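You operate a simulated robot arm through the tools that you are given. There is no shell and no other tool. Be economical: measure what you need, move in short steps, check, and stop when the job is done.

The job below is to be done with a simulated robot arm. You get a single attempt, and the scene is never put back.

JOB
Put things in order on the inner end of the plywood table. At the end: the orange battery (marked "PACK 40") from the inner end of the plywood table stands on top of the clear measuring jug; the green air valve stands where the orange tumbler stood; the orange tumbler from the inner end of the plywood table stands where the green melon bottle stood; the green melon bottle stands where the orange battery stood; whatever was shut is shut again. Leave all else as you found it, and nothing knocked over.

The check looks at the end state, three seconds after you hand in, the way a careful person would. Anything else that was tipped, shoved, dropped, spilled or broken makes it a failure.

ROBOT AND FRAMES
A 7-joint arm with a two-finger parallel gripper, fixed in place. Base frame: the origin is at the foot of the arm, x ahead of it, y to its left, z up; the work surface is at about z = 0. Readings come in mm, degrees, newtons and seconds.
With the tool pointing down near the work surface it reaches from about 220 to 580 mm from the base axis. Its first joint turns from -66.0 to 66.0 degrees. Payload 2.5 kg.
The TCP is the grasp point between the finger pads, 23 mm short of the fingertips. In the tool frame z runs along the fingers and y along their closing line. The gripper opens to 94 mm. The fingers are 38 mm wide and 10 mm thick; the gripper's body (54 by 96 mm) begins 39 mm behind the TCP.
Orientation is told as [roll, pitch, yaw] about the base's x, y, z axes, in that order, counted from this pose: with the fingers straight down and closing along the base's y, the tool's x points along the base's -x, its y along +y and its z along -z.

CONTROLS
- The arm moves only by the tool apply_moves. Its argument "deltas" is a list of rows, each an object (a shift or turn left out is 0, a gripper value left out holds the last) with "translation": the shift along the tool's x, y, z in units of 25 mm (1.0 is 25 mm), a list of three; "rot": the turn, a rotation vector about the tool's x, y, z in units of 4 degrees (1.0 is 4 degrees), a list of three. In form: [{"translation": [dx, dy, dz], "rot": [rx, ry, rz]}, ...]. A call has 1 to 12 rows; each row shifts and turns the commanded pose from where the row before left it, along the tool's axes as they then stand. "grip" is the gripper command, from -1 (fully open) to 1 (shut), values between in proportion, set as the call begins (left out, the last holds). A call with a number of a shift or a turn outside -1 to 1 is refused whole. Each row takes 0.2 s and may step no farther than 50 mm and 8.6 degrees from the row before; otherwise, or with a gripper value out of range, the whole call is refused. Where a pose cannot be reached the arm comes as near as it can. A force on the tool above 40 N (or 10 N above the force at the start of the call, whichever is more), or a blocked arm, ends the call early, and 0.2 s more pass. Each finger travels about 108 mm/s and halts on what it meets, pressing with about 26 N; the grip force reading is that of the motor and also rises with nothing between the fingers. The clock runs only during rows and for 0.2 s after the last one: add rows that do not move to give the fingers time. The reply holds the time, the measured pose of the TCP, the force on the tool along the base axes, the opening and the grip force, in the units named above and with some noise, and new pictures: "show" is both (left out), scene, wrist or none.
- Cameras (640 x 400 px; columns grow to the right, rows downward): "scene" is fixed at [127.5, -411, 547.3]; the picture's right is [0.76, -0.65, 0.00], its down [-0.35, -0.41, -0.84] and it looks along [0.55, 0.64, -0.54] (base axes); focal length 291 px, centre (320, 200). "wrist" rides on the gripper at [86, 16, -75] in the tool frame; the picture's right is [-0.18, 0.98, 0.00], its down [-0.58, -0.11, -0.81] and it looks along [-0.79, -0.15, 0.59] (tool axes); focal length 243 px, centre (320, 200). There is no depth. A picture from a camera that has moved, and an enlarged one, comes with that camera's place and axes in the base frame and with its lens.
- zoom(camera, box): a new picture of the part [left, top, right, bottom] of that camera's present view, enlarged. No time passes.
- close_job(): hands the job in; it is judged then, once.

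Go step by step. Nothing tells you positions but the pictures and the camera data: compare them with the known pose of the tool, close in by small moves and look again before you grip or let go. The budget is 120 turns and 200 pictures, counting those below and the enlarged ones. Unless the task says otherwise, let go and move clear before handing in, and close with one line.

The tools are called as a command line: name --argument value ..., lists and objects as JSON in quotes. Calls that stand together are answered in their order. apply_moves: Moves the arm, as the interface text tells. Its arguments: {"type":"object","properties":{"deltas":{"type":"array","items":{"type":"object","properties":{"translation":{"type":"array","items":{"type":"number"}},"rot":{"type":"array","items":{"type":"number"}}}}},"grip":{"type":"number"},"show":{"type":"string","enum":["both","scene","wrist","none"]}},"required":["deltas"]} The other tools are called the same way: zoom (camera, box) takes an enlarged picture of a part of a camera's view; close_job () hands the job in.

At the start:

```text
time_s: 0.0
ee_pos: [414.9, -79.3, 390.1]
tcp_rot: [0.0, 0.0, 0.0]
contact_force: [-0.3, -0.5, -0.6]
grip_width: 94.1
gripper_force: 0.1
```

scene: 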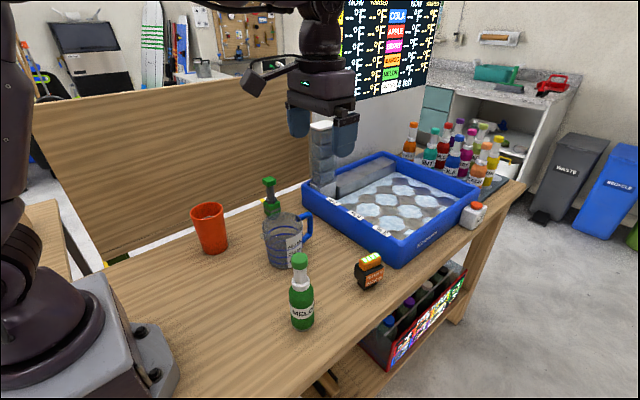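
wrist: 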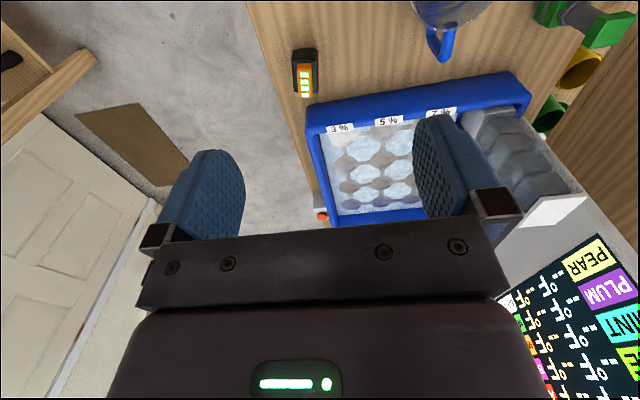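

I see a tumbler, a jug, a green item behind the jug, a melon bottle, a battery and a tray on the table. I'll zoom in first to identify each one.

zoom --camera "scene" --box '[170, 160, 410, 340]'

zoom --camera "wrist" --box '[240, 0, 640, 240]'

zoom --camera "scene" --box '[290, 110, 530, 260]'

```text
2.22 times, centred on (290, 250) of scene
camera zoom: at [127.5, -411.0, 547.3], right [0.76, -0.65, 0.0], down [-0.35, -0.41, -0.84], along [0.55, 0.64, -0.54], focal length 646 px, centre (387, 89)
```

zoom: 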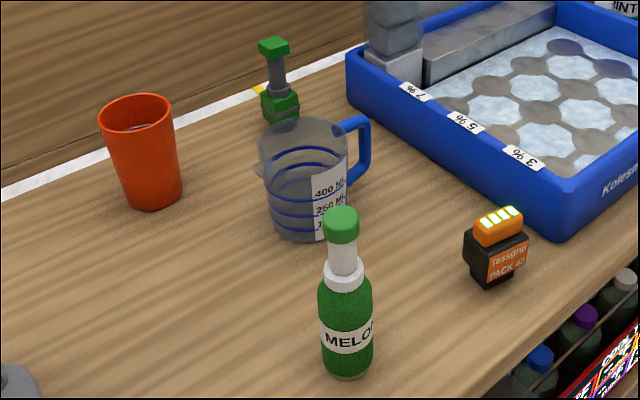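

```text
1.60 times, centred on (440, 120) of wrist
camera zoom: at [329.2, -63.6, 465.4], right [0.18, 0.98, 0.0], down [0.58, -0.11, 0.81], along [0.79, -0.15, -0.59], focal length 388 px, centre (128, 328)
```

zoom: 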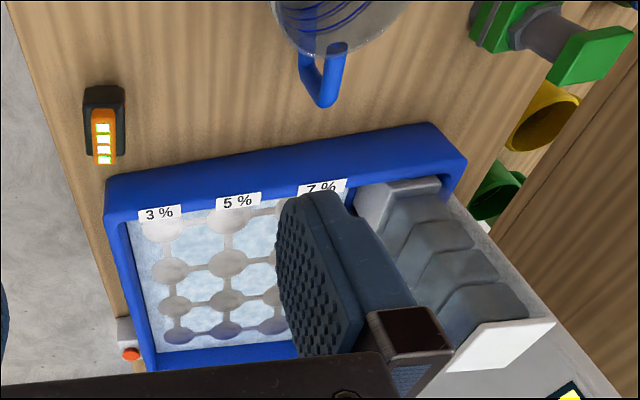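

```text
2.67 times, centred on (410, 185) of scene
camera zoom: at [127.5, -411.0, 547.3], right [0.76, -0.65, 0.0], down [-0.35, -0.41, -0.84], along [0.55, 0.64, -0.54], focal length 775 px, centre (80, 240)
```

zoom: 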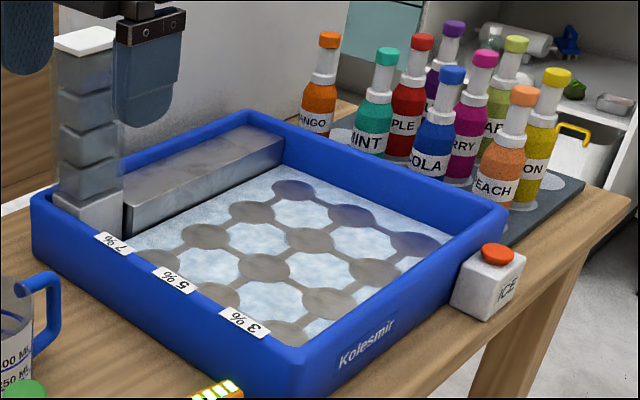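

apply_moves --deltas '[{"translation": [0.967, 0.93, 0]}, {"translation": [0.967, 0.93, 0]}, {"translation": [0.967, 0.93, 0]}, {"translation": [0.967, 0.93, 0]}, {"translation": [0.967, 0.93, 0]}, {"translation": [0.967, 0.93, 0]}]'

```text
time_s: 1.4
ee_pos: [268.5, 58.6, 389.9]
tcp_rot: [0.0, 0.1, -0.1]
contact_force: [0.2, 0.1, -0.6]
grip_width: 94.1
gripper_force: 0.0
camera wrist: at [182.9, 75.4, 465.5], right [0.19, 0.98, 0.0], down [0.58, -0.11, 0.81], along [0.79, -0.15, -0.59], focal length 243 px, centre (320, 200)
```

scene: 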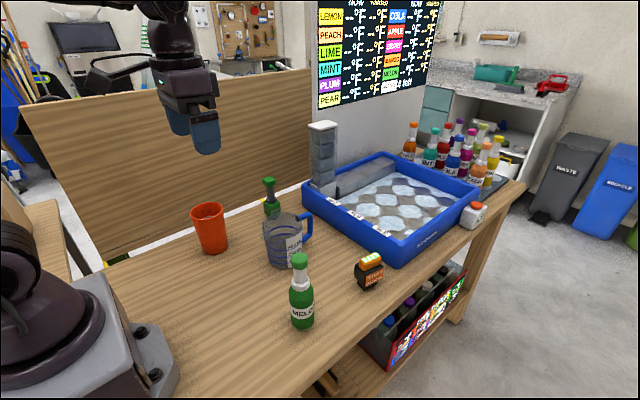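
wrist: 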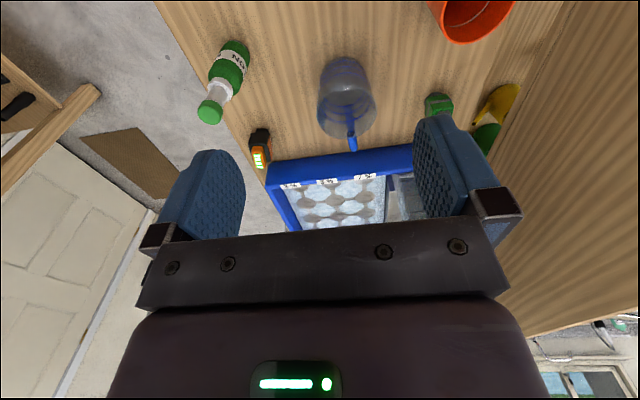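

zoom --camera "wrist" --box '[280, 30, 440, 160]'

zoom --camera "scene" --box '[230, 170, 330, 270]'

zoom --camera "wrist" --box '[400, 0, 560, 160]'

```text
3.08 times, centred on (360, 95) of wrist
camera zoom: at [182.9, 75.4, 465.5], right [0.19, 0.98, 0.0], down [0.58, -0.11, 0.81], along [0.79, -0.15, -0.59], focal length 746 px, centre (197, 523)
```

zoom: 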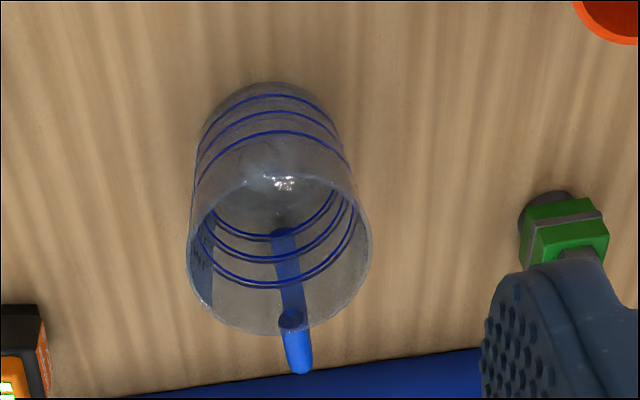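

```text
4.00 times, centred on (280, 220) of scene
camera zoom: at [127.5, -411.0, 547.3], right [0.76, -0.65, 0.0], down [-0.35, -0.41, -0.84], along [0.55, 0.64, -0.54], focal length 1162 px, centre (480, 120)
```

zoom: 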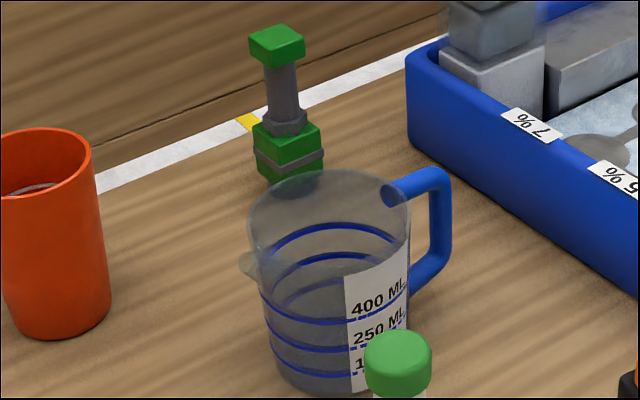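

```text
2.50 times, centred on (480, 80) of wrist
camera zoom: at [182.9, 75.4, 465.5], right [0.19, 0.98, 0.0], down [0.58, -0.11, 0.81], along [0.79, -0.15, -0.59], focal length 606 px, centre (-80, 500)
```

zoom: 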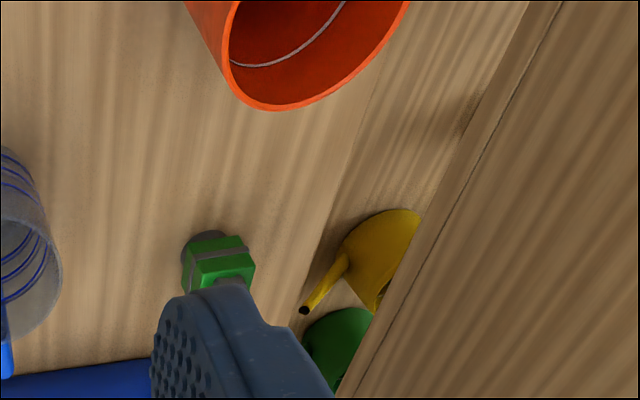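

apply_moves --deltas '[{"translation": [-0.9, -0.9, 0.9]}, {"translation": [-0.9, -0.9, 0.9]}, {"translation": [-0.9, -0.9, 0.9]}, {"translation": [-0.9, -0.9, 0.9]}, {"translation": [-0.9, -0.9, 0.9]}, {"translation": [-0.9, -0.9, 0.9]}, {"translation": [-0.9, -0.9, 0.9]}, {"translation": [-0.9, -0.9, 0.9]}]' --show "wrist"

```text
time_s: 3.2
ee_pos: [449.9, -118.9, 210.1]
tcp_rot: [0.0, 0.0, 0.0]
contact_force: [-0.4, -0.2, 0.2]
grip_width: 94.3
gripper_force: 0.1
camera wrist: at [364.0, -104.1, 285.4], right [0.18, 0.98, 0.0], down [0.58, -0.11, 0.81], along [0.79, -0.15, -0.59], focal length 243 px, centre (320, 200)
```

wrist: 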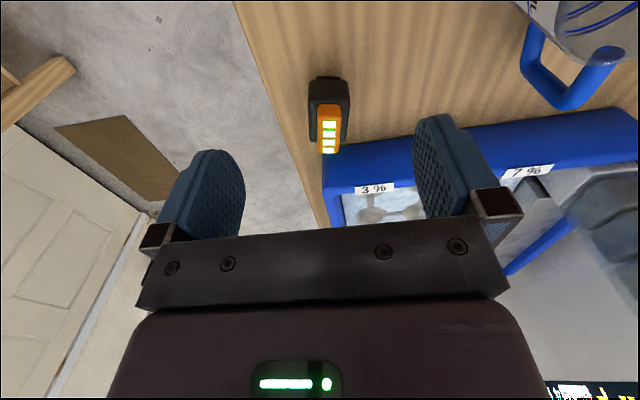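

zoom --camera "wrist" --box '[280, 50, 380, 170]'

zoom --camera "scene" --box '[330, 230, 410, 310]'

```text
3.33 times, centred on (330, 110) of wrist
camera zoom: at [364.0, -104.1, 285.4], right [0.18, 0.98, 0.0], down [0.58, -0.11, 0.81], along [0.79, -0.15, -0.59], focal length 809 px, centre (287, 500)
```

zoom: 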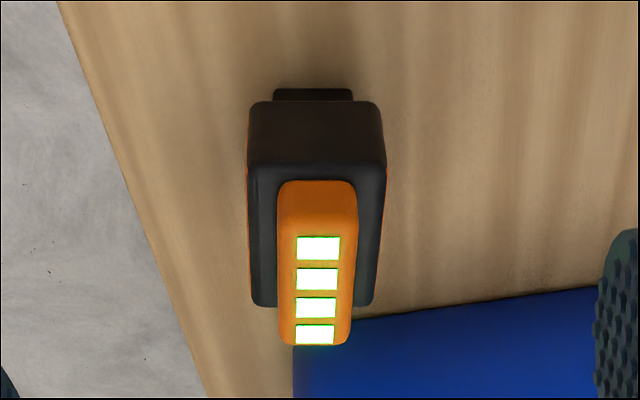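

```text
5.00 times, centred on (370, 270) of scene
camera zoom: at [127.5, -411.0, 547.3], right [0.76, -0.65, 0.0], down [-0.35, -0.41, -0.84], along [0.55, 0.64, -0.54], focal length 1453 px, centre (70, -150)
```

zoom: 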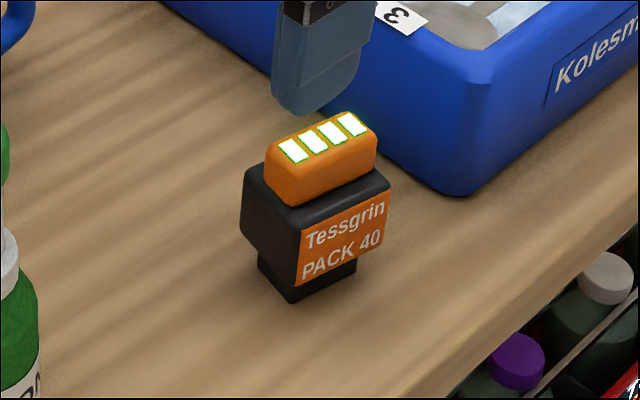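

zoom --camera "wrist" --box '[500, 0, 640, 110]'

apply_moves --deltas '[{"translation": [0.9, 1, -0.6]}, {"translation": [0.9, 1, -0.6]}, {"translation": [0.9, 1, -0.6]}, {"translation": [0.9, 1, 0]}, {"translation": [0.9, 1, 0]}, {"translation": [0.5, 1, 0]}, {"translation": [0, 1, 0]}]' --show "wrist"

```text
3.64 times, centred on (570, 55) of wrist
camera zoom: at [364.0, -104.1, 285.4], right [0.18, 0.98, 0.0], down [0.58, -0.11, 0.81], along [0.79, -0.15, -0.59], focal length 882 px, centre (-589, 727)
```

zoom: 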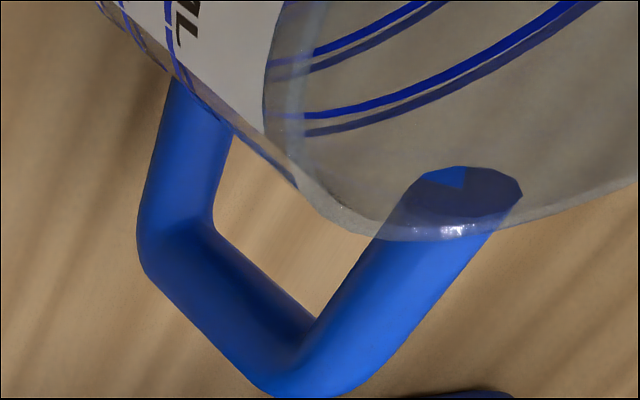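

```text
time_s: 4.8
ee_pos: [324.8, 54.7, 255.1]
tcp_rot: [0.0, 0.0, 0.0]
contact_force: [0.0, -0.1, 0.3]
grip_width: 94.1
gripper_force: 0.1
camera wrist: at [238.9, 71.0, 330.4], right [0.18, 0.98, 0.0], down [0.58, -0.11, 0.81], along [0.79, -0.15, -0.59], focal length 243 px, centre (320, 200)
```

wrist: 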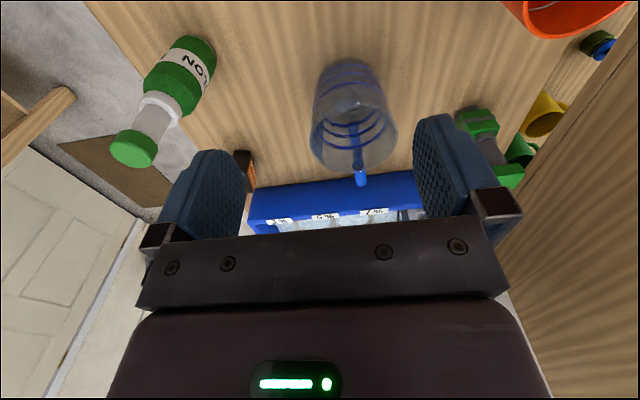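

zoom --camera "wrist" --box '[290, 40, 430, 200]'

zoom --camera "wrist" --box '[440, 0, 640, 200]'

```text
2.50 times, centred on (360, 120) of wrist
camera zoom: at [238.9, 71.0, 330.4], right [0.18, 0.98, 0.0], down [0.58, -0.11, 0.81], along [0.79, -0.15, -0.59], focal length 606 px, centre (220, 400)
```

zoom: 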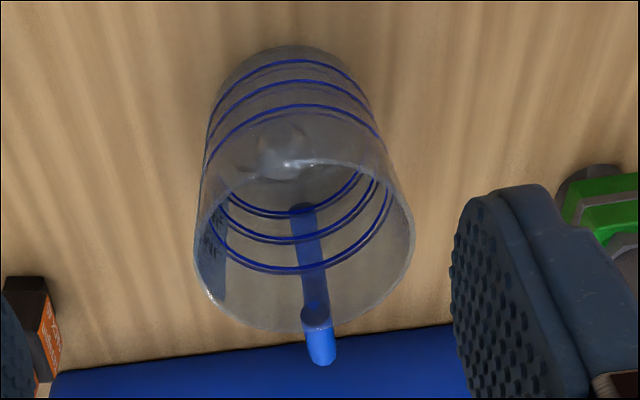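

```text
2.00 times, centred on (540, 100) of wrist
camera zoom: at [238.9, 71.0, 330.4], right [0.18, 0.98, 0.0], down [0.58, -0.11, 0.81], along [0.79, -0.15, -0.59], focal length 485 px, centre (-120, 400)
```

zoom: 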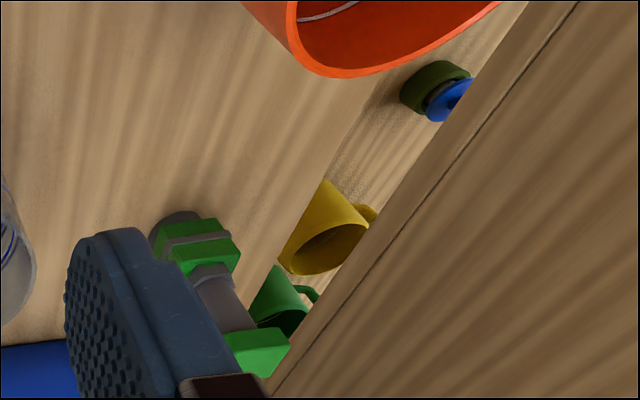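

apply_moves --deltas '[{"translation": [-0.917, -0.777, 0.2]}, {"translation": [-0.917, -0.777, 0.2]}, {"translation": [-0.917, -0.777, 0.2]}, {"translation": [-0.917, -0.777, 0.2]}, {"translation": [-0.917, -0.777, 0.2]}, {"translation": [-0.917, -0.777, 0.4]}, {"translation": [-0.917, -0.777, 0.8]}, {"translation": [-0.917, -0.777, 0.8]}, {"translation": [-0.917, -0.777, 0.8], "rot": [0, 0, 0.7]}, {"rot": [0, 0, 0.7]}, {"rot": [0, 0, 0.7]}]'

```text
time_s: 7.2
ee_pos: [530.9, -120.2, 159.9]
tcp_rot: [0.0, 0.0, -8.6]
contact_force: [0.2, 0.0, 0.9]
grip_width: 93.8
gripper_force: 0.0
camera wrist: at [448.8, -91.9, 235.1], right [0.33, 0.95, 0.0], down [0.56, -0.19, 0.81], along [0.76, -0.26, -0.59], focal length 243 px, centre (320, 200)
```

scene: 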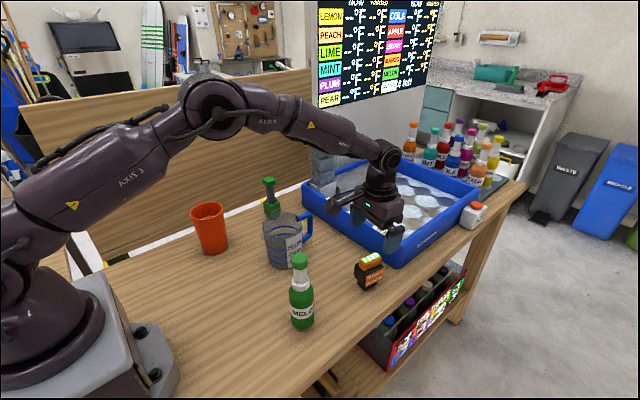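
wrist: 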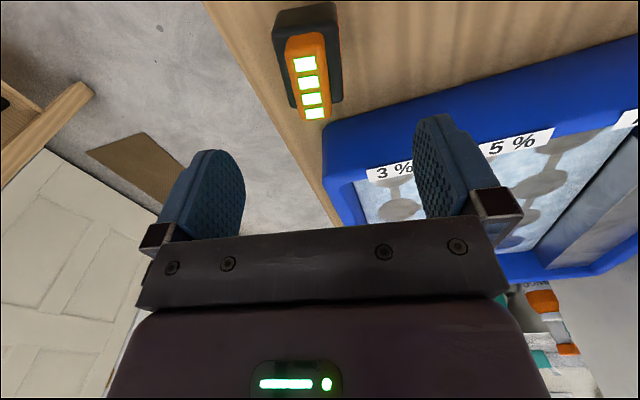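

apply_moves --deltas '[{"translation": [0, -0.27, 0.5]}, {"translation": [0, 0, 0.9]}, {"translation": [0, 0, 0.9]}]'

```text
time_s: 8.0
ee_pos: [529.0, -127.3, 101.7]
tcp_rot: [0.0, 0.0, -8.4]
contact_force: [0.2, 0.7, 0.4]
grip_width: 94.2
gripper_force: 0.1
camera wrist: at [447.3, -98.4, 177.3], right [0.33, 0.95, 0.0], down [0.56, -0.19, 0.81], along [0.76, -0.26, -0.59], focal length 243 px, centre (320, 200)
```

scene: 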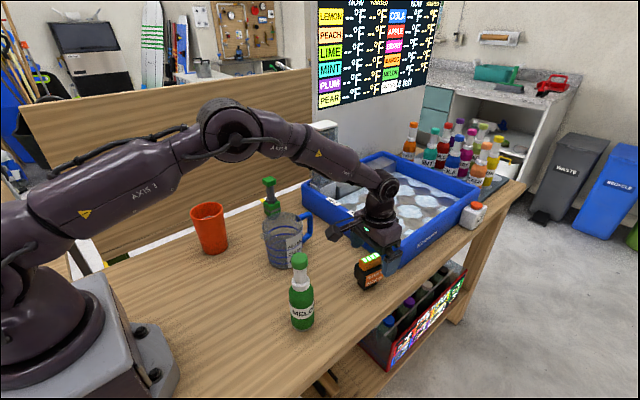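
wrist: 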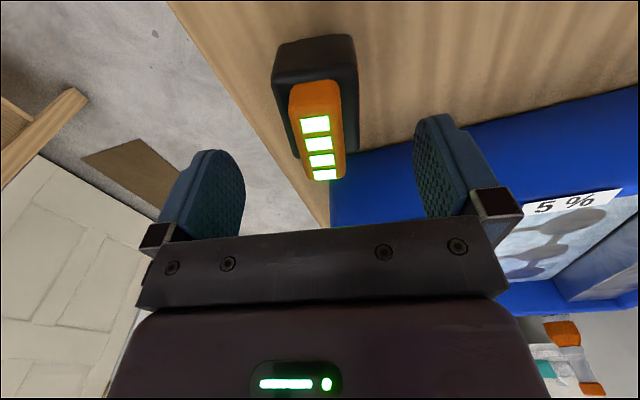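

apply_moves --deltas '[{"translation": [0, 0, 0.7]}, {"translation": [0, 0, 0.7]}, {"translation": [0, 0, 0.65]}]' --show "wrist"

```text
time_s: 8.8
ee_pos: [530.4, -126.8, 52.7]
tcp_rot: [0.1, 0.0, -8.4]
contact_force: [0.7, -0.5, 1.0]
grip_width: 94.1
gripper_force: 0.0
camera wrist: at [448.0, -98.2, 127.0], right [0.33, 0.95, 0.0], down [0.56, -0.19, 0.81], along [0.76, -0.26, -0.59], focal length 243 px, centre (320, 200)
```

wrist: 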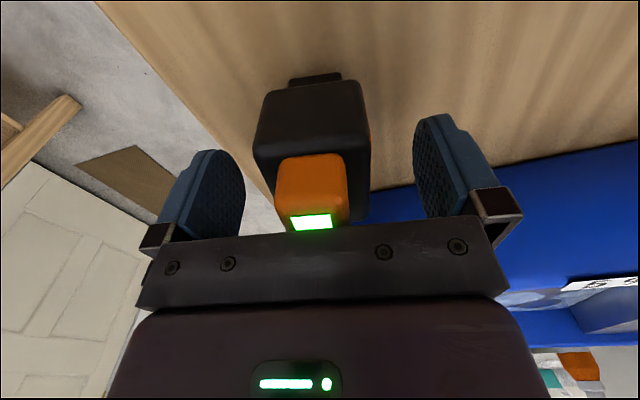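

apply_moves --deltas '[{}, {}, {}, {}]' --grip 1 --show "wrist"

```text
time_s: 9.8
ee_pos: [530.0, -126.8, 51.3]
tcp_rot: [0.0, 0.0, -8.4]
contact_force: [0.2, 0.9, 0.1]
grip_width: 43.8
gripper_force: 26.0
camera wrist: at [448.0, -98.0, 127.1], right [0.33, 0.95, 0.0], down [0.56, -0.19, 0.81], along [0.76, -0.26, -0.59], focal length 243 px, centre (320, 200)
```

wrist: 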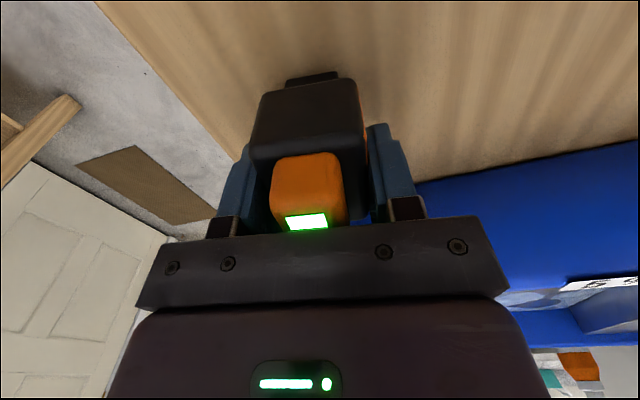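

apply_moves --deltas '[{"translation": [0, 0, -0.5]}, {"translation": [0, 0, -0.9]}, {"translation": [0, 0, -1]}, {"translation": [0, 0, -1]}, {"translation": [0, 0, -1]}, {"translation": [0, 0, -1]}, {"translation": [0, 0, -1]}, {"translation": [0, 0, -0.6]}]' --show "scene"

apply_moves --deltas '[{"translation": [0.5, 0.7, 0]}, {"translation": [0.7, 0.95, 0]}, {"translation": [0.7, 0.95, 0]}, {"translation": [0.7, 0.95, 0]}, {"translation": [0.7, 0.95, 0]}, {"translation": [0.7, 0.95, 0]}, {"translation": [0.7, 0.95, 0]}, {"translation": [0.69, 0.96, 0]}]'

```text
time_s: 11.6
ee_pos: [531.6, -127.4, 226.7]
tcp_rot: [0.0, 0.0, -8.5]
contact_force: [-0.1, -0.2, -2.8]
grip_width: 43.8
gripper_force: 26.5
```

scene: 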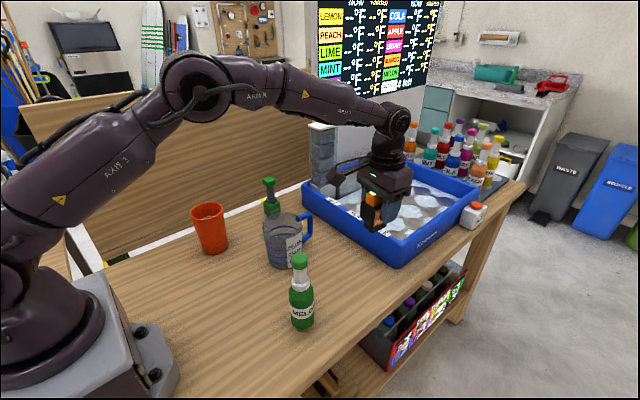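

```text
time_s: 13.4
ee_pos: [423.9, 75.4, 226.3]
tcp_rot: [0.0, 0.0, -8.4]
contact_force: [-0.1, 1.6, -3.1]
grip_width: 44.0
gripper_force: 25.7
camera wrist: at [340.9, 104.0, 301.8], right [0.33, 0.95, 0.0], down [0.56, -0.19, 0.81], along [0.76, -0.26, -0.59], focal length 243 px, centre (320, 200)
```

scene: 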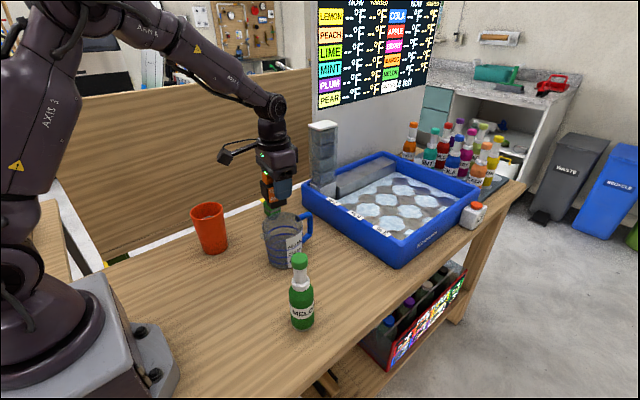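
wrist: 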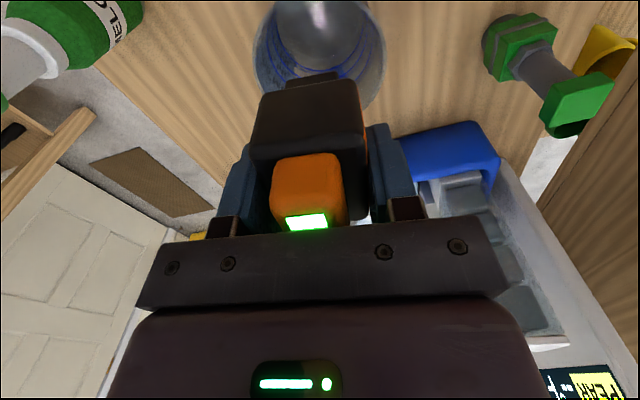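

zoom --camera "wrist" --box '[230, 0, 410, 120]'

zoom --camera "scene" --box '[220, 140, 340, 280]'

```text
3.33 times, centred on (320, 60) of wrist
camera zoom: at [340.9, 104.0, 301.8], right [0.33, 0.95, 0.0], down [0.56, -0.19, 0.81], along [0.76, -0.26, -0.59], focal length 809 px, centre (320, 667)
```

zoom: 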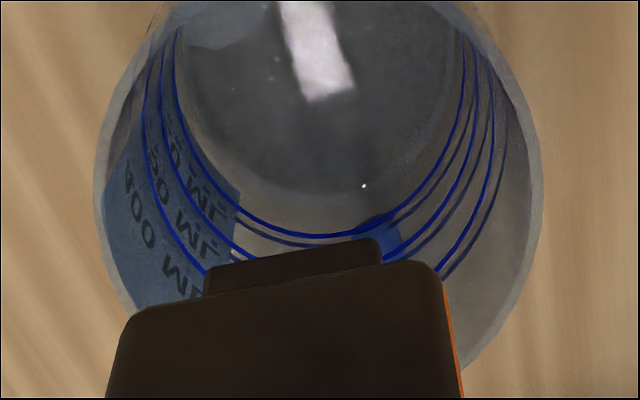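

```text
2.86 times, centred on (280, 210) of scene
camera zoom: at [127.5, -411.0, 547.3], right [0.76, -0.65, 0.0], down [-0.35, -0.41, -0.84], along [0.55, 0.64, -0.54], focal length 830 px, centre (434, 171)
```

zoom: 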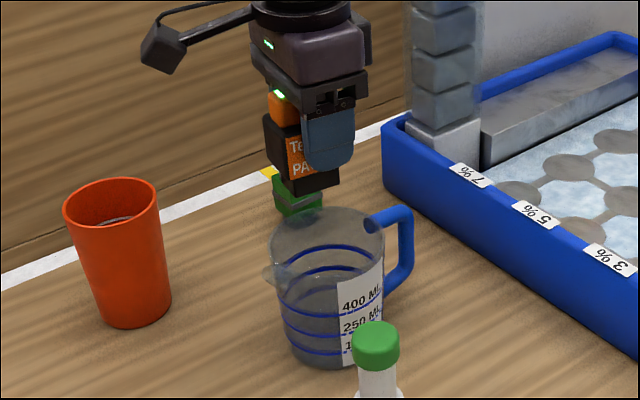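

apply_moves --deltas '[{"translation": [0.15, 0, 0.6]}, {"translation": [0, 0, 0.7]}, {"translation": [0, 0, 0.5]}]'

```text
time_s: 14.2
ee_pos: [419.6, 76.0, 182.1]
tcp_rot: [-0.1, 0.0, -8.4]
contact_force: [-0.2, 0.4, -3.3]
grip_width: 43.9
gripper_force: 25.5
camera wrist: at [337.3, 104.2, 257.1], right [0.33, 0.95, 0.0], down [0.56, -0.19, 0.81], along [0.76, -0.26, -0.59], focal length 243 px, centre (320, 200)
```

scene: 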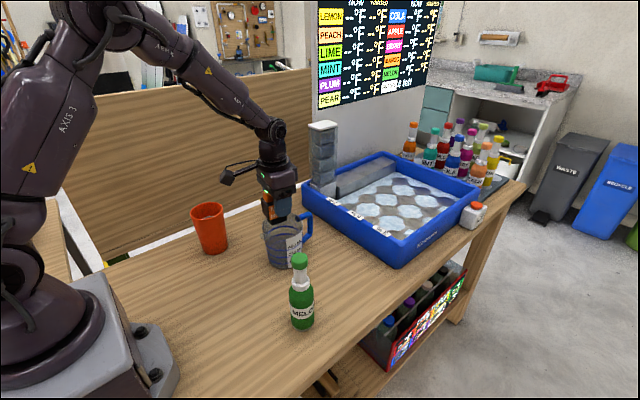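
wrist: 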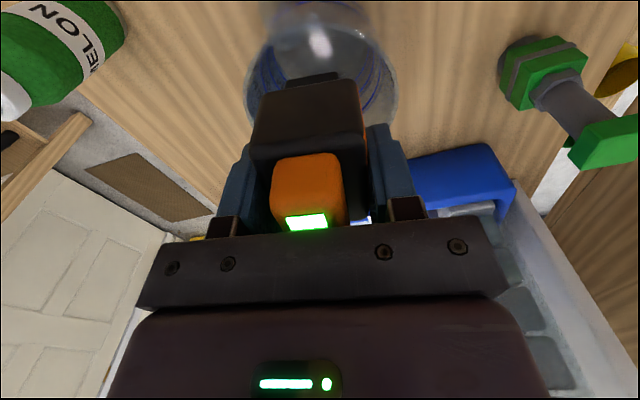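

apply_moves --deltas '[{"translation": [0, 0, 0.25]}, {"translation": [0, 0, 0.15]}]' --show "none"

apply_moves --deltas '[{"translation": [0, 0, 0.1]}, {"translation": [0, 0, 0.1]}]' --show "both"

```text
time_s: 14.8
ee_pos: [420.0, 75.4, 173.1]
tcp_rot: [0.0, 0.1, -8.4]
contact_force: [-0.3, 0.6, -3.6]
grip_width: 43.7
gripper_force: 26.1
```

```text
time_s: 15.4
ee_pos: [419.7, 75.4, 167.8]
tcp_rot: [0.0, -0.1, -8.4]
contact_force: [-0.2, -0.3, -0.3]
grip_width: 43.7
gripper_force: 26.2
camera wrist: at [337.3, 104.3, 242.0], right [0.33, 0.95, 0.0], down [0.56, -0.19, 0.81], along [0.76, -0.26, -0.59], focal length 243 px, centre (320, 200)
```

scene: 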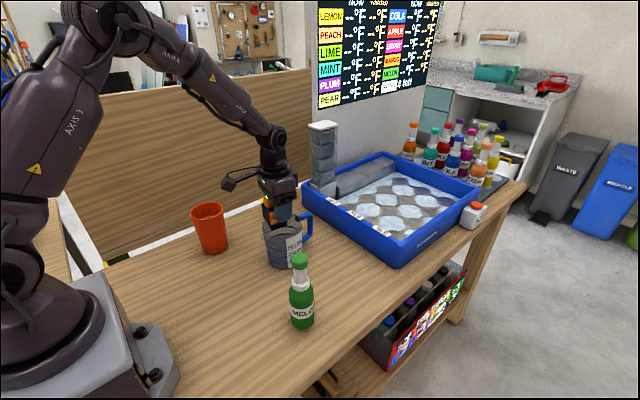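
wrist: 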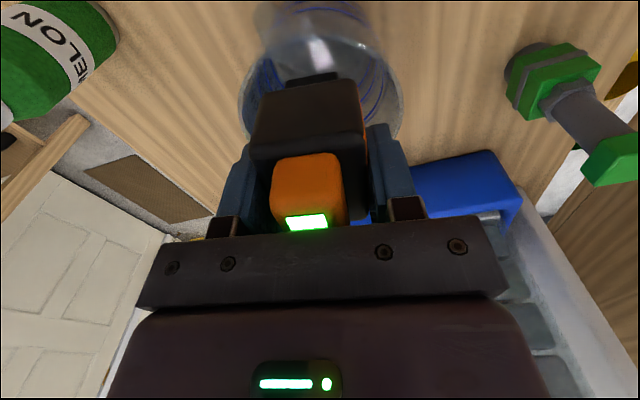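

zoom --camera "scene" --box '[240, 170, 320, 280]'

zoom --camera "wrist" --box '[230, 0, 410, 140]'

apply_moves --deltas '[{"translation": [0, 0, 0.04]}, {}]' --show "none"

```text
3.64 times, centred on (280, 225) of scene
camera zoom: at [127.5, -411.0, 547.3], right [0.76, -0.65, 0.0], down [-0.35, -0.41, -0.84], along [0.55, 0.64, -0.54], focal length 1057 px, centre (466, 109)
```

zoom: 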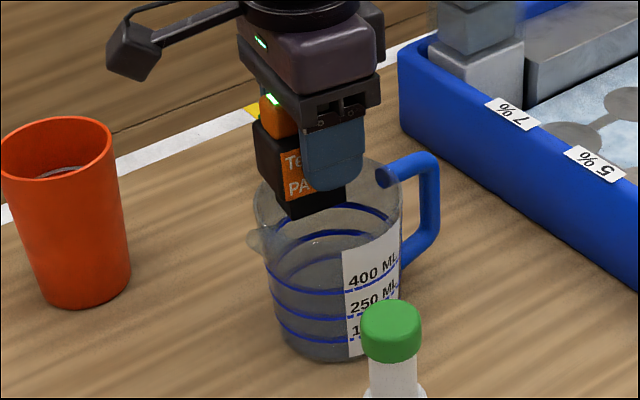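

```text
2.86 times, centred on (320, 70) of wrist
camera zoom: at [337.3, 104.3, 242.0], right [0.33, 0.95, 0.0], down [0.56, -0.19, 0.81], along [0.76, -0.26, -0.59], focal length 693 px, centre (320, 571)
```

zoom: 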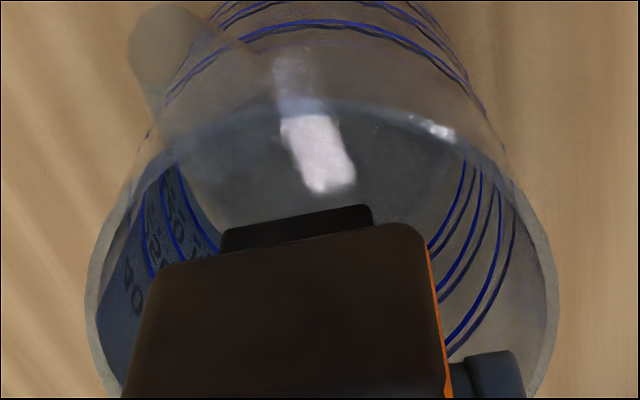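

```text
time_s: 16.0
ee_pos: [420.2, 75.0, 166.4]
tcp_rot: [0.0, -0.1, -8.3]
contact_force: [-5.9, -0.4, 16.9]
grip_width: 43.9
gripper_force: 26.2
```

apply_moves --deltas '[{"translation": [0, 0, -0.04]}, {}]' --show "none"

apply_moves --deltas '[{}, {}, {}]' --grip 0.3

```text
time_s: 16.6
ee_pos: [420.0, 75.0, 167.2]
tcp_rot: [-0.1, -0.1, -8.4]
contact_force: [-0.7, -0.7, 8.7]
grip_width: 43.8
gripper_force: 26.7
```

```text
time_s: 17.4
ee_pos: [420.6, 75.3, 166.5]
tcp_rot: [0.1, -0.1, -8.4]
contact_force: [1.3, 0.0, 6.2]
grip_width: 43.7
gripper_force: 26.1
camera wrist: at [337.5, 104.3, 241.9], right [0.33, 0.95, 0.0], down [0.56, -0.19, 0.81], along [0.76, -0.26, -0.59], focal length 243 px, centre (320, 200)
```

scene: 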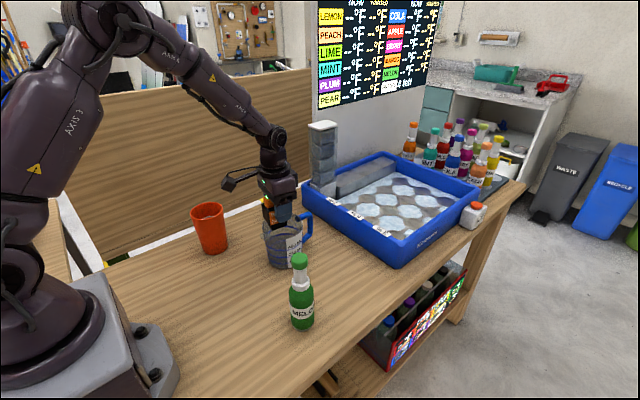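
wrist: 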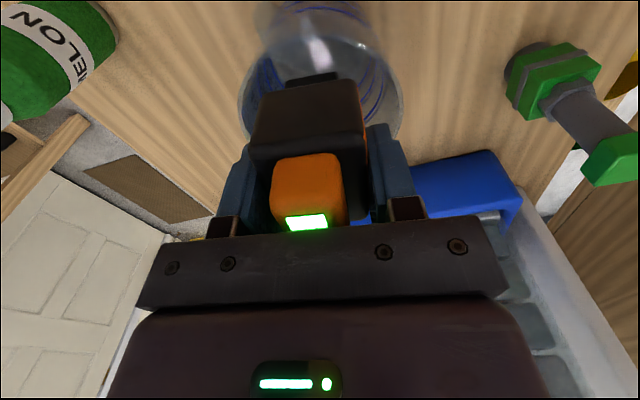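

apply_moves --deltas '[{}, {}, {}]' --grip -0.4

```text
time_s: 18.2
ee_pos: [419.8, 76.4, 167.4]
tcp_rot: [0.0, 0.0, -8.4]
contact_force: [0.2, 0.4, 0.0]
grip_width: 65.6
gripper_force: 0.0
camera wrist: at [337.3, 104.3, 241.8], right [0.33, 0.95, 0.0], down [0.56, -0.19, 0.81], along [0.76, -0.26, -0.59], focal length 243 px, centre (320, 200)
```

scene: 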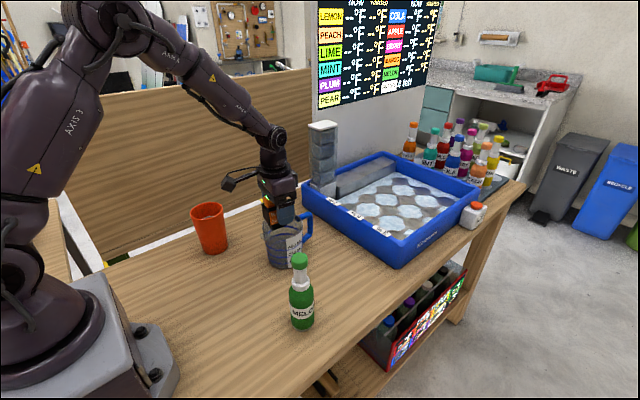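
wrist: 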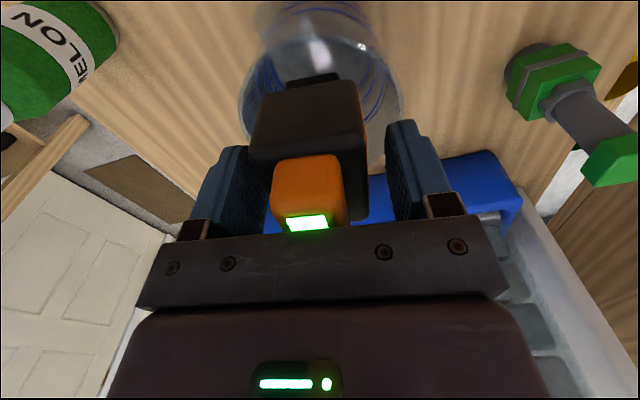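

apply_moves --deltas '[{"translation": [0, 0, -0.5]}, {"translation": [0, 0, -1]}, {"translation": [0, 0, -1]}, {"translation": [0, 0, -1]}, {"translation": [0, 0, -1], "rot": [0, 0, -0.7]}, {"translation": [0, 0, -0.3], "rot": [0, 0, -0.7]}, {"rot": [0, 0, -0.7]}]' --show "both"

apply_moves --deltas '[{"translation": [0.6, -0.95, 0]}, {"translation": [0.7, -0.95, 0]}, {"translation": [0.7, -0.95, 0]}, {"translation": [0.7, -0.95, 0]}, {"translation": [0.7, -0.95, 0]}, {"translation": [0.7, -0.95, 0]}, {"translation": [0.7, -0.95, 0]}]' --grip -1 --show "wrist"

```text
time_s: 19.8
ee_pos: [419.4, 76.9, 287.7]
tcp_rot: [0.0, 0.1, 0.0]
contact_force: [0.2, 0.1, -1.1]
grip_width: 65.8
gripper_force: 0.1
camera wrist: at [333.9, 92.0, 362.0], right [0.18, 0.98, 0.0], down [0.58, -0.11, 0.81], along [0.79, -0.15, -0.59], focal length 243 px, centre (320, 200)
```

scene: 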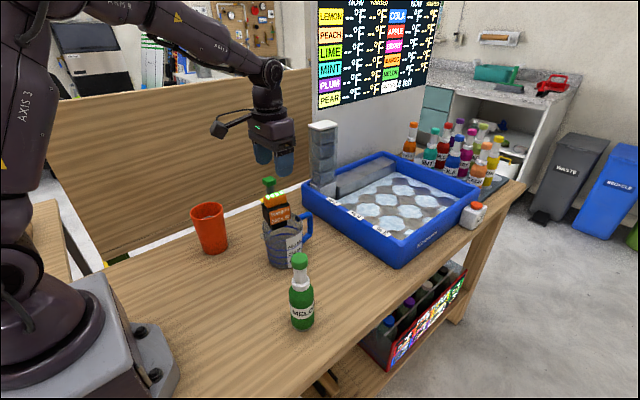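
wrist: 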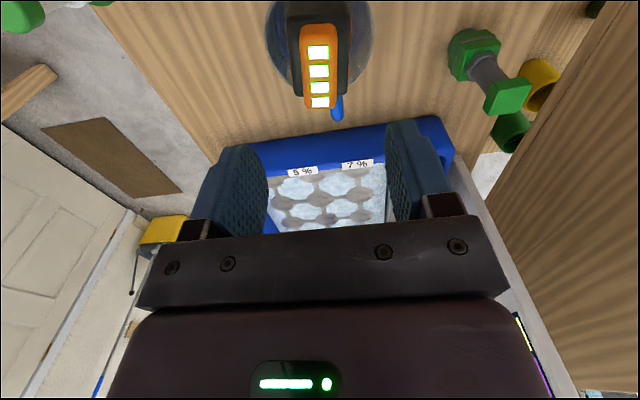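

```text
time_s: 21.4
ee_pos: [299.7, -90.7, 286.1]
tcp_rot: [0.1, 0.0, 0.0]
contact_force: [-0.2, 1.0, 0.4]
grip_width: 94.0
gripper_force: 0.0
camera wrist: at [214.0, -75.1, 361.3], right [0.18, 0.98, 0.0], down [0.58, -0.11, 0.81], along [0.79, -0.15, -0.59], focal length 243 px, centre (320, 200)
```

wrist: 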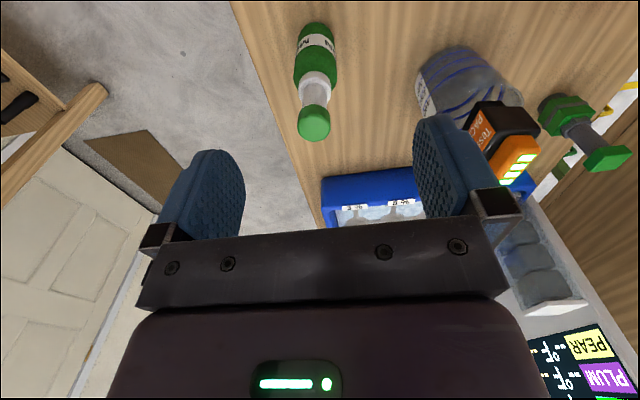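

apply_moves --deltas '[{"translation": [-0.6, -0.18, 0]}, {"translation": [-0.6, -0.18, 0]}, {"translation": [-0.57, -0.17, 0.4]}, {"translation": [0, 0, 0.9]}, {"translation": [0, 0, 0.7]}]'

```text
time_s: 22.6
ee_pos: [344.1, -103.8, 236.6]
tcp_rot: [0.0, 0.0, 0.0]
contact_force: [-0.3, 0.0, -1.3]
grip_width: 93.8
gripper_force: 0.1
camera wrist: at [258.6, -88.0, 311.7], right [0.18, 0.98, 0.0], down [0.58, -0.11, 0.81], along [0.79, -0.15, -0.59], focal length 243 px, centre (320, 200)
```

scene: 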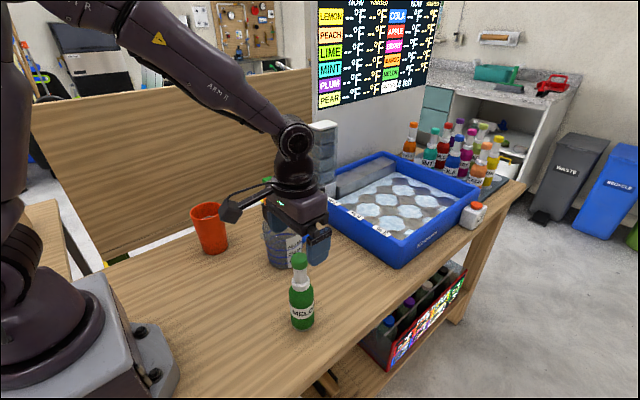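
wrist: 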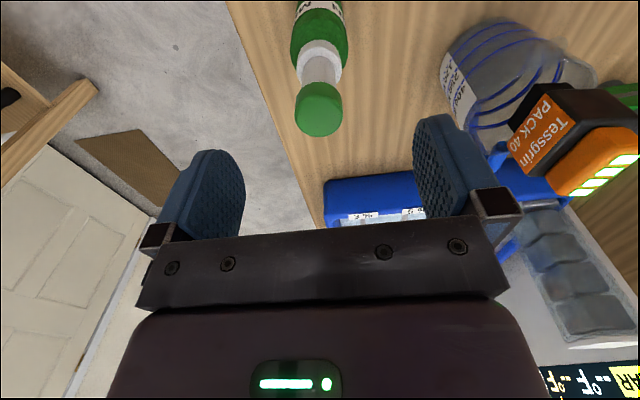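

apply_moves --deltas '[{"translation": [0, 0, 0.8]}, {"translation": [0, 0, 0.8]}, {"translation": [0, 0, 0.8]}, {"translation": [0, 0, 0.7]}]'

```text
time_s: 23.6
ee_pos: [344.6, -103.8, 158.4]
tcp_rot: [0.0, 0.0, 0.0]
contact_force: [0.1, 0.3, -0.4]
grip_width: 94.0
gripper_force: 0.1
camera wrist: at [258.5, -87.6, 233.8], right [0.18, 0.98, 0.0], down [0.58, -0.11, 0.81], along [0.79, -0.15, -0.59], focal length 243 px, centre (320, 200)
```

scene: 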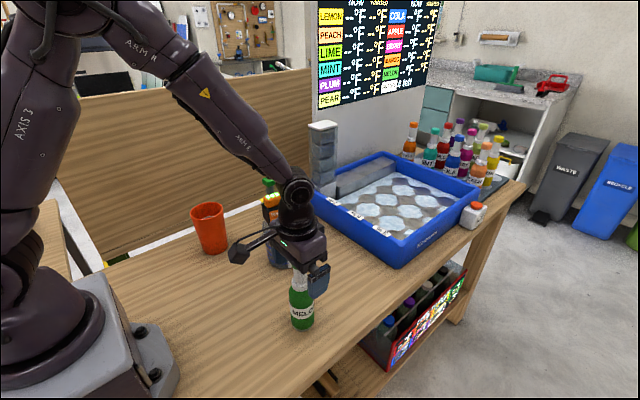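
wrist: 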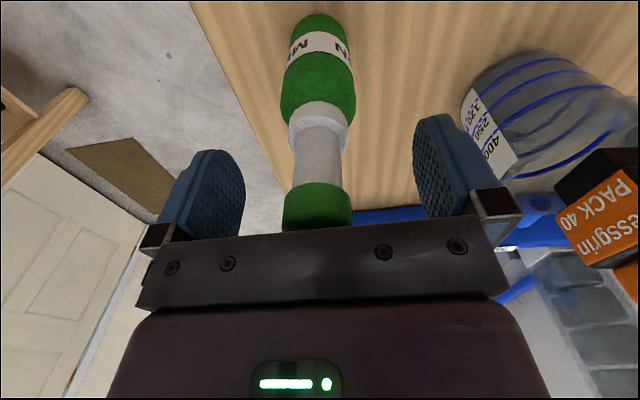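

apply_moves --deltas '[{}, {}, {}, {}]' --grip 1 --show "wrist"

```text
time_s: 24.6
ee_pos: [344.7, -104.2, 158.9]
tcp_rot: [-0.1, 0.0, 0.0]
contact_force: [-0.5, -1.1, -0.2]
grip_width: 28.7
gripper_force: 25.8
camera wrist: at [258.4, -87.5, 234.0], right [0.18, 0.98, 0.0], down [0.58, -0.11, 0.81], along [0.79, -0.15, -0.59], focal length 243 px, centre (320, 200)
```

wrist: 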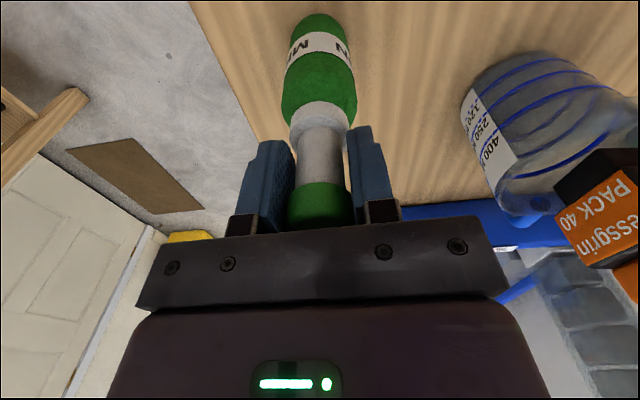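

apply_moves --deltas '[{"translation": [0, 0, -0.3]}, {"translation": [0, 0, -0.5]}, {"translation": [0, 0, -0.6]}, {}]'

```text
time_s: 25.6
ee_pos: [343.5, -103.9, 194.3]
tcp_rot: [0.0, 0.0, 0.0]
contact_force: [-0.7, 0.4, -3.1]
grip_width: 28.8
gripper_force: 25.7
camera wrist: at [258.3, -87.6, 269.7], right [0.18, 0.98, 0.0], down [0.58, -0.11, 0.81], along [0.79, -0.15, -0.59], focal length 243 px, centre (320, 200)
```

scene: 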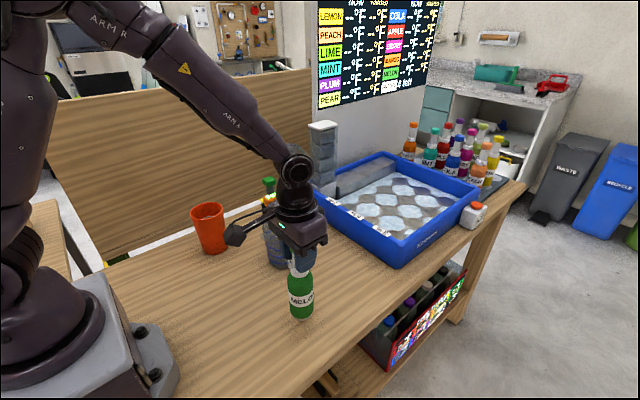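
wrist: 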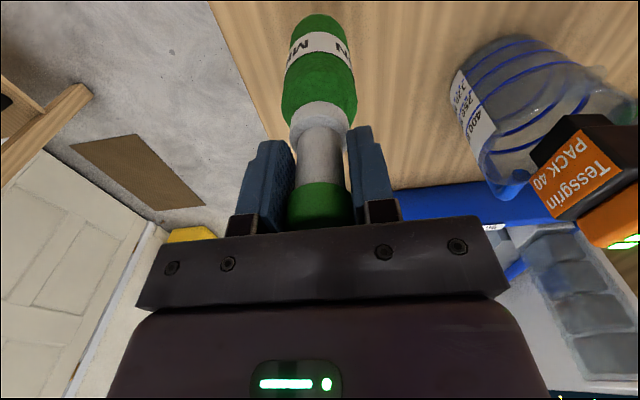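

apply_moves --deltas '[{"translation": [-0.4, -0.05, 0]}, {"translation": [-0.8, -0.1, 0]}, {"translation": [-0.9, -0.11, 0]}, {"translation": [-0.9, -0.11, 0]}, {"translation": [-0.9, -0.11, 0]}, {"translation": [-0.9, -0.11, 0]}, {"translation": [-0.9, -0.11, 0]}, {"translation": [-0.8, -0.1, 0]}, {"translation": [-0.6, -0.05, 0]}, {"translation": [-0.3, -0.03, 0]}, {}]'

```text
time_s: 28.0
ee_pos: [528.7, -126.5, 193.5]
tcp_rot: [0.0, 0.0, 0.0]
contact_force: [1.2, 0.9, -2.8]
grip_width: 29.1
gripper_force: 26.0
camera wrist: at [443.2, -110.4, 269.3], right [0.18, 0.98, 0.0], down [0.58, -0.11, 0.81], along [0.79, -0.15, -0.59], focal length 243 px, centre (320, 200)
```

scene: 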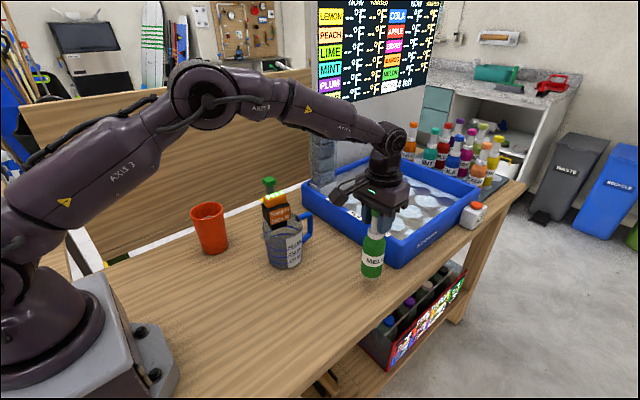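
wrist: 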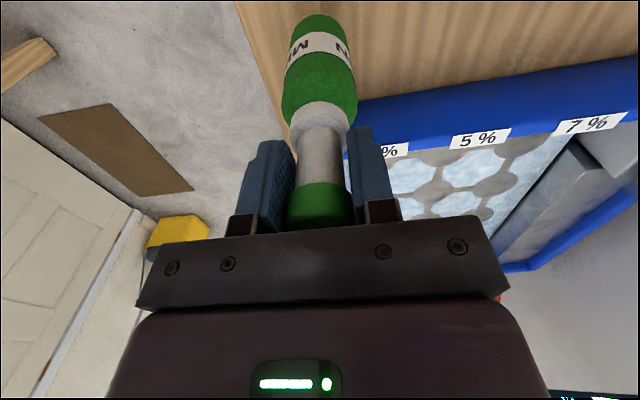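

apply_moves --deltas '[{"translation": [0, 0, 0.5]}, {"translation": [0, 0, 0.5]}, {"translation": [0, 0, 0.2]}, {}]' --show "none"

apply_moves --deltas '[{"translation": [0, 0, 0.1]}, {"translation": [0, 0, 0.05]}]'

```text
time_s: 29.0
ee_pos: [529.1, -126.7, 164.6]
tcp_rot: [0.1, 0.0, 0.0]
contact_force: [0.4, 0.0, -2.6]
grip_width: 28.9
gripper_force: 26.1
```

```text
time_s: 29.6
ee_pos: [529.3, -125.6, 159.7]
tcp_rot: [0.0, 0.0, 0.1]
contact_force: [-0.5, -0.1, -1.8]
grip_width: 29.2
gripper_force: 26.4
camera wrist: at [443.4, -110.0, 235.4], right [0.18, 0.98, 0.0], down [0.58, -0.11, 0.81], along [0.79, -0.15, -0.59], focal length 243 px, centre (320, 200)
```

scene: 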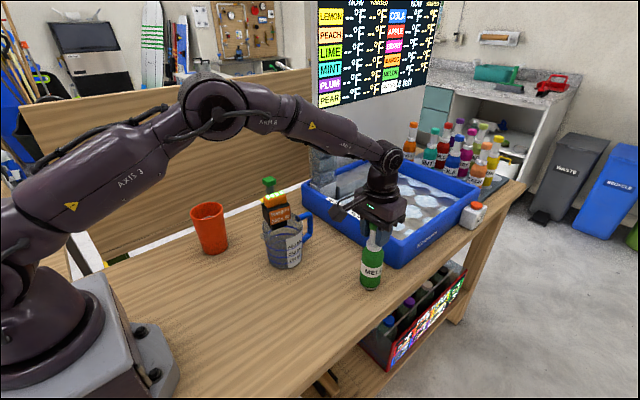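
wrist: 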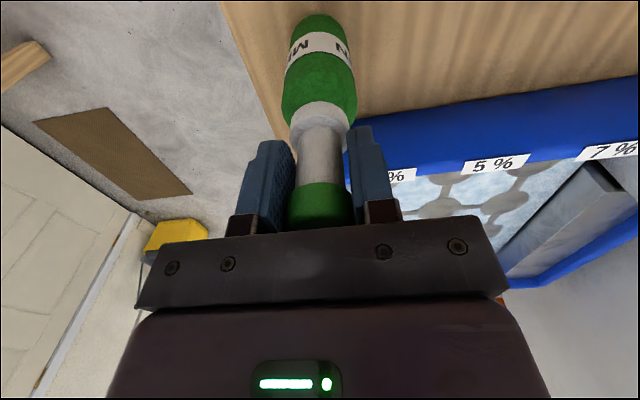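

apply_moves --deltas '[{"translation": [0, 0, 0.05]}, {}]' --show "none"

```text
time_s: 30.2
ee_pos: [528.5, -125.3, 159.3]
tcp_rot: [0.0, 0.0, 0.0]
contact_force: [0.0, -0.1, -2.4]
grip_width: 28.9
gripper_force: 26.0
```

apply_moves --deltas '[{"translation": [0, 0, 0.05]}, {}]' --show "none"

```text
time_s: 30.8
ee_pos: [529.6, -126.2, 159.3]
tcp_rot: [0.1, -0.1, 0.0]
contact_force: [-3.1, -0.4, 8.1]
grip_width: 28.9
gripper_force: 25.9
```

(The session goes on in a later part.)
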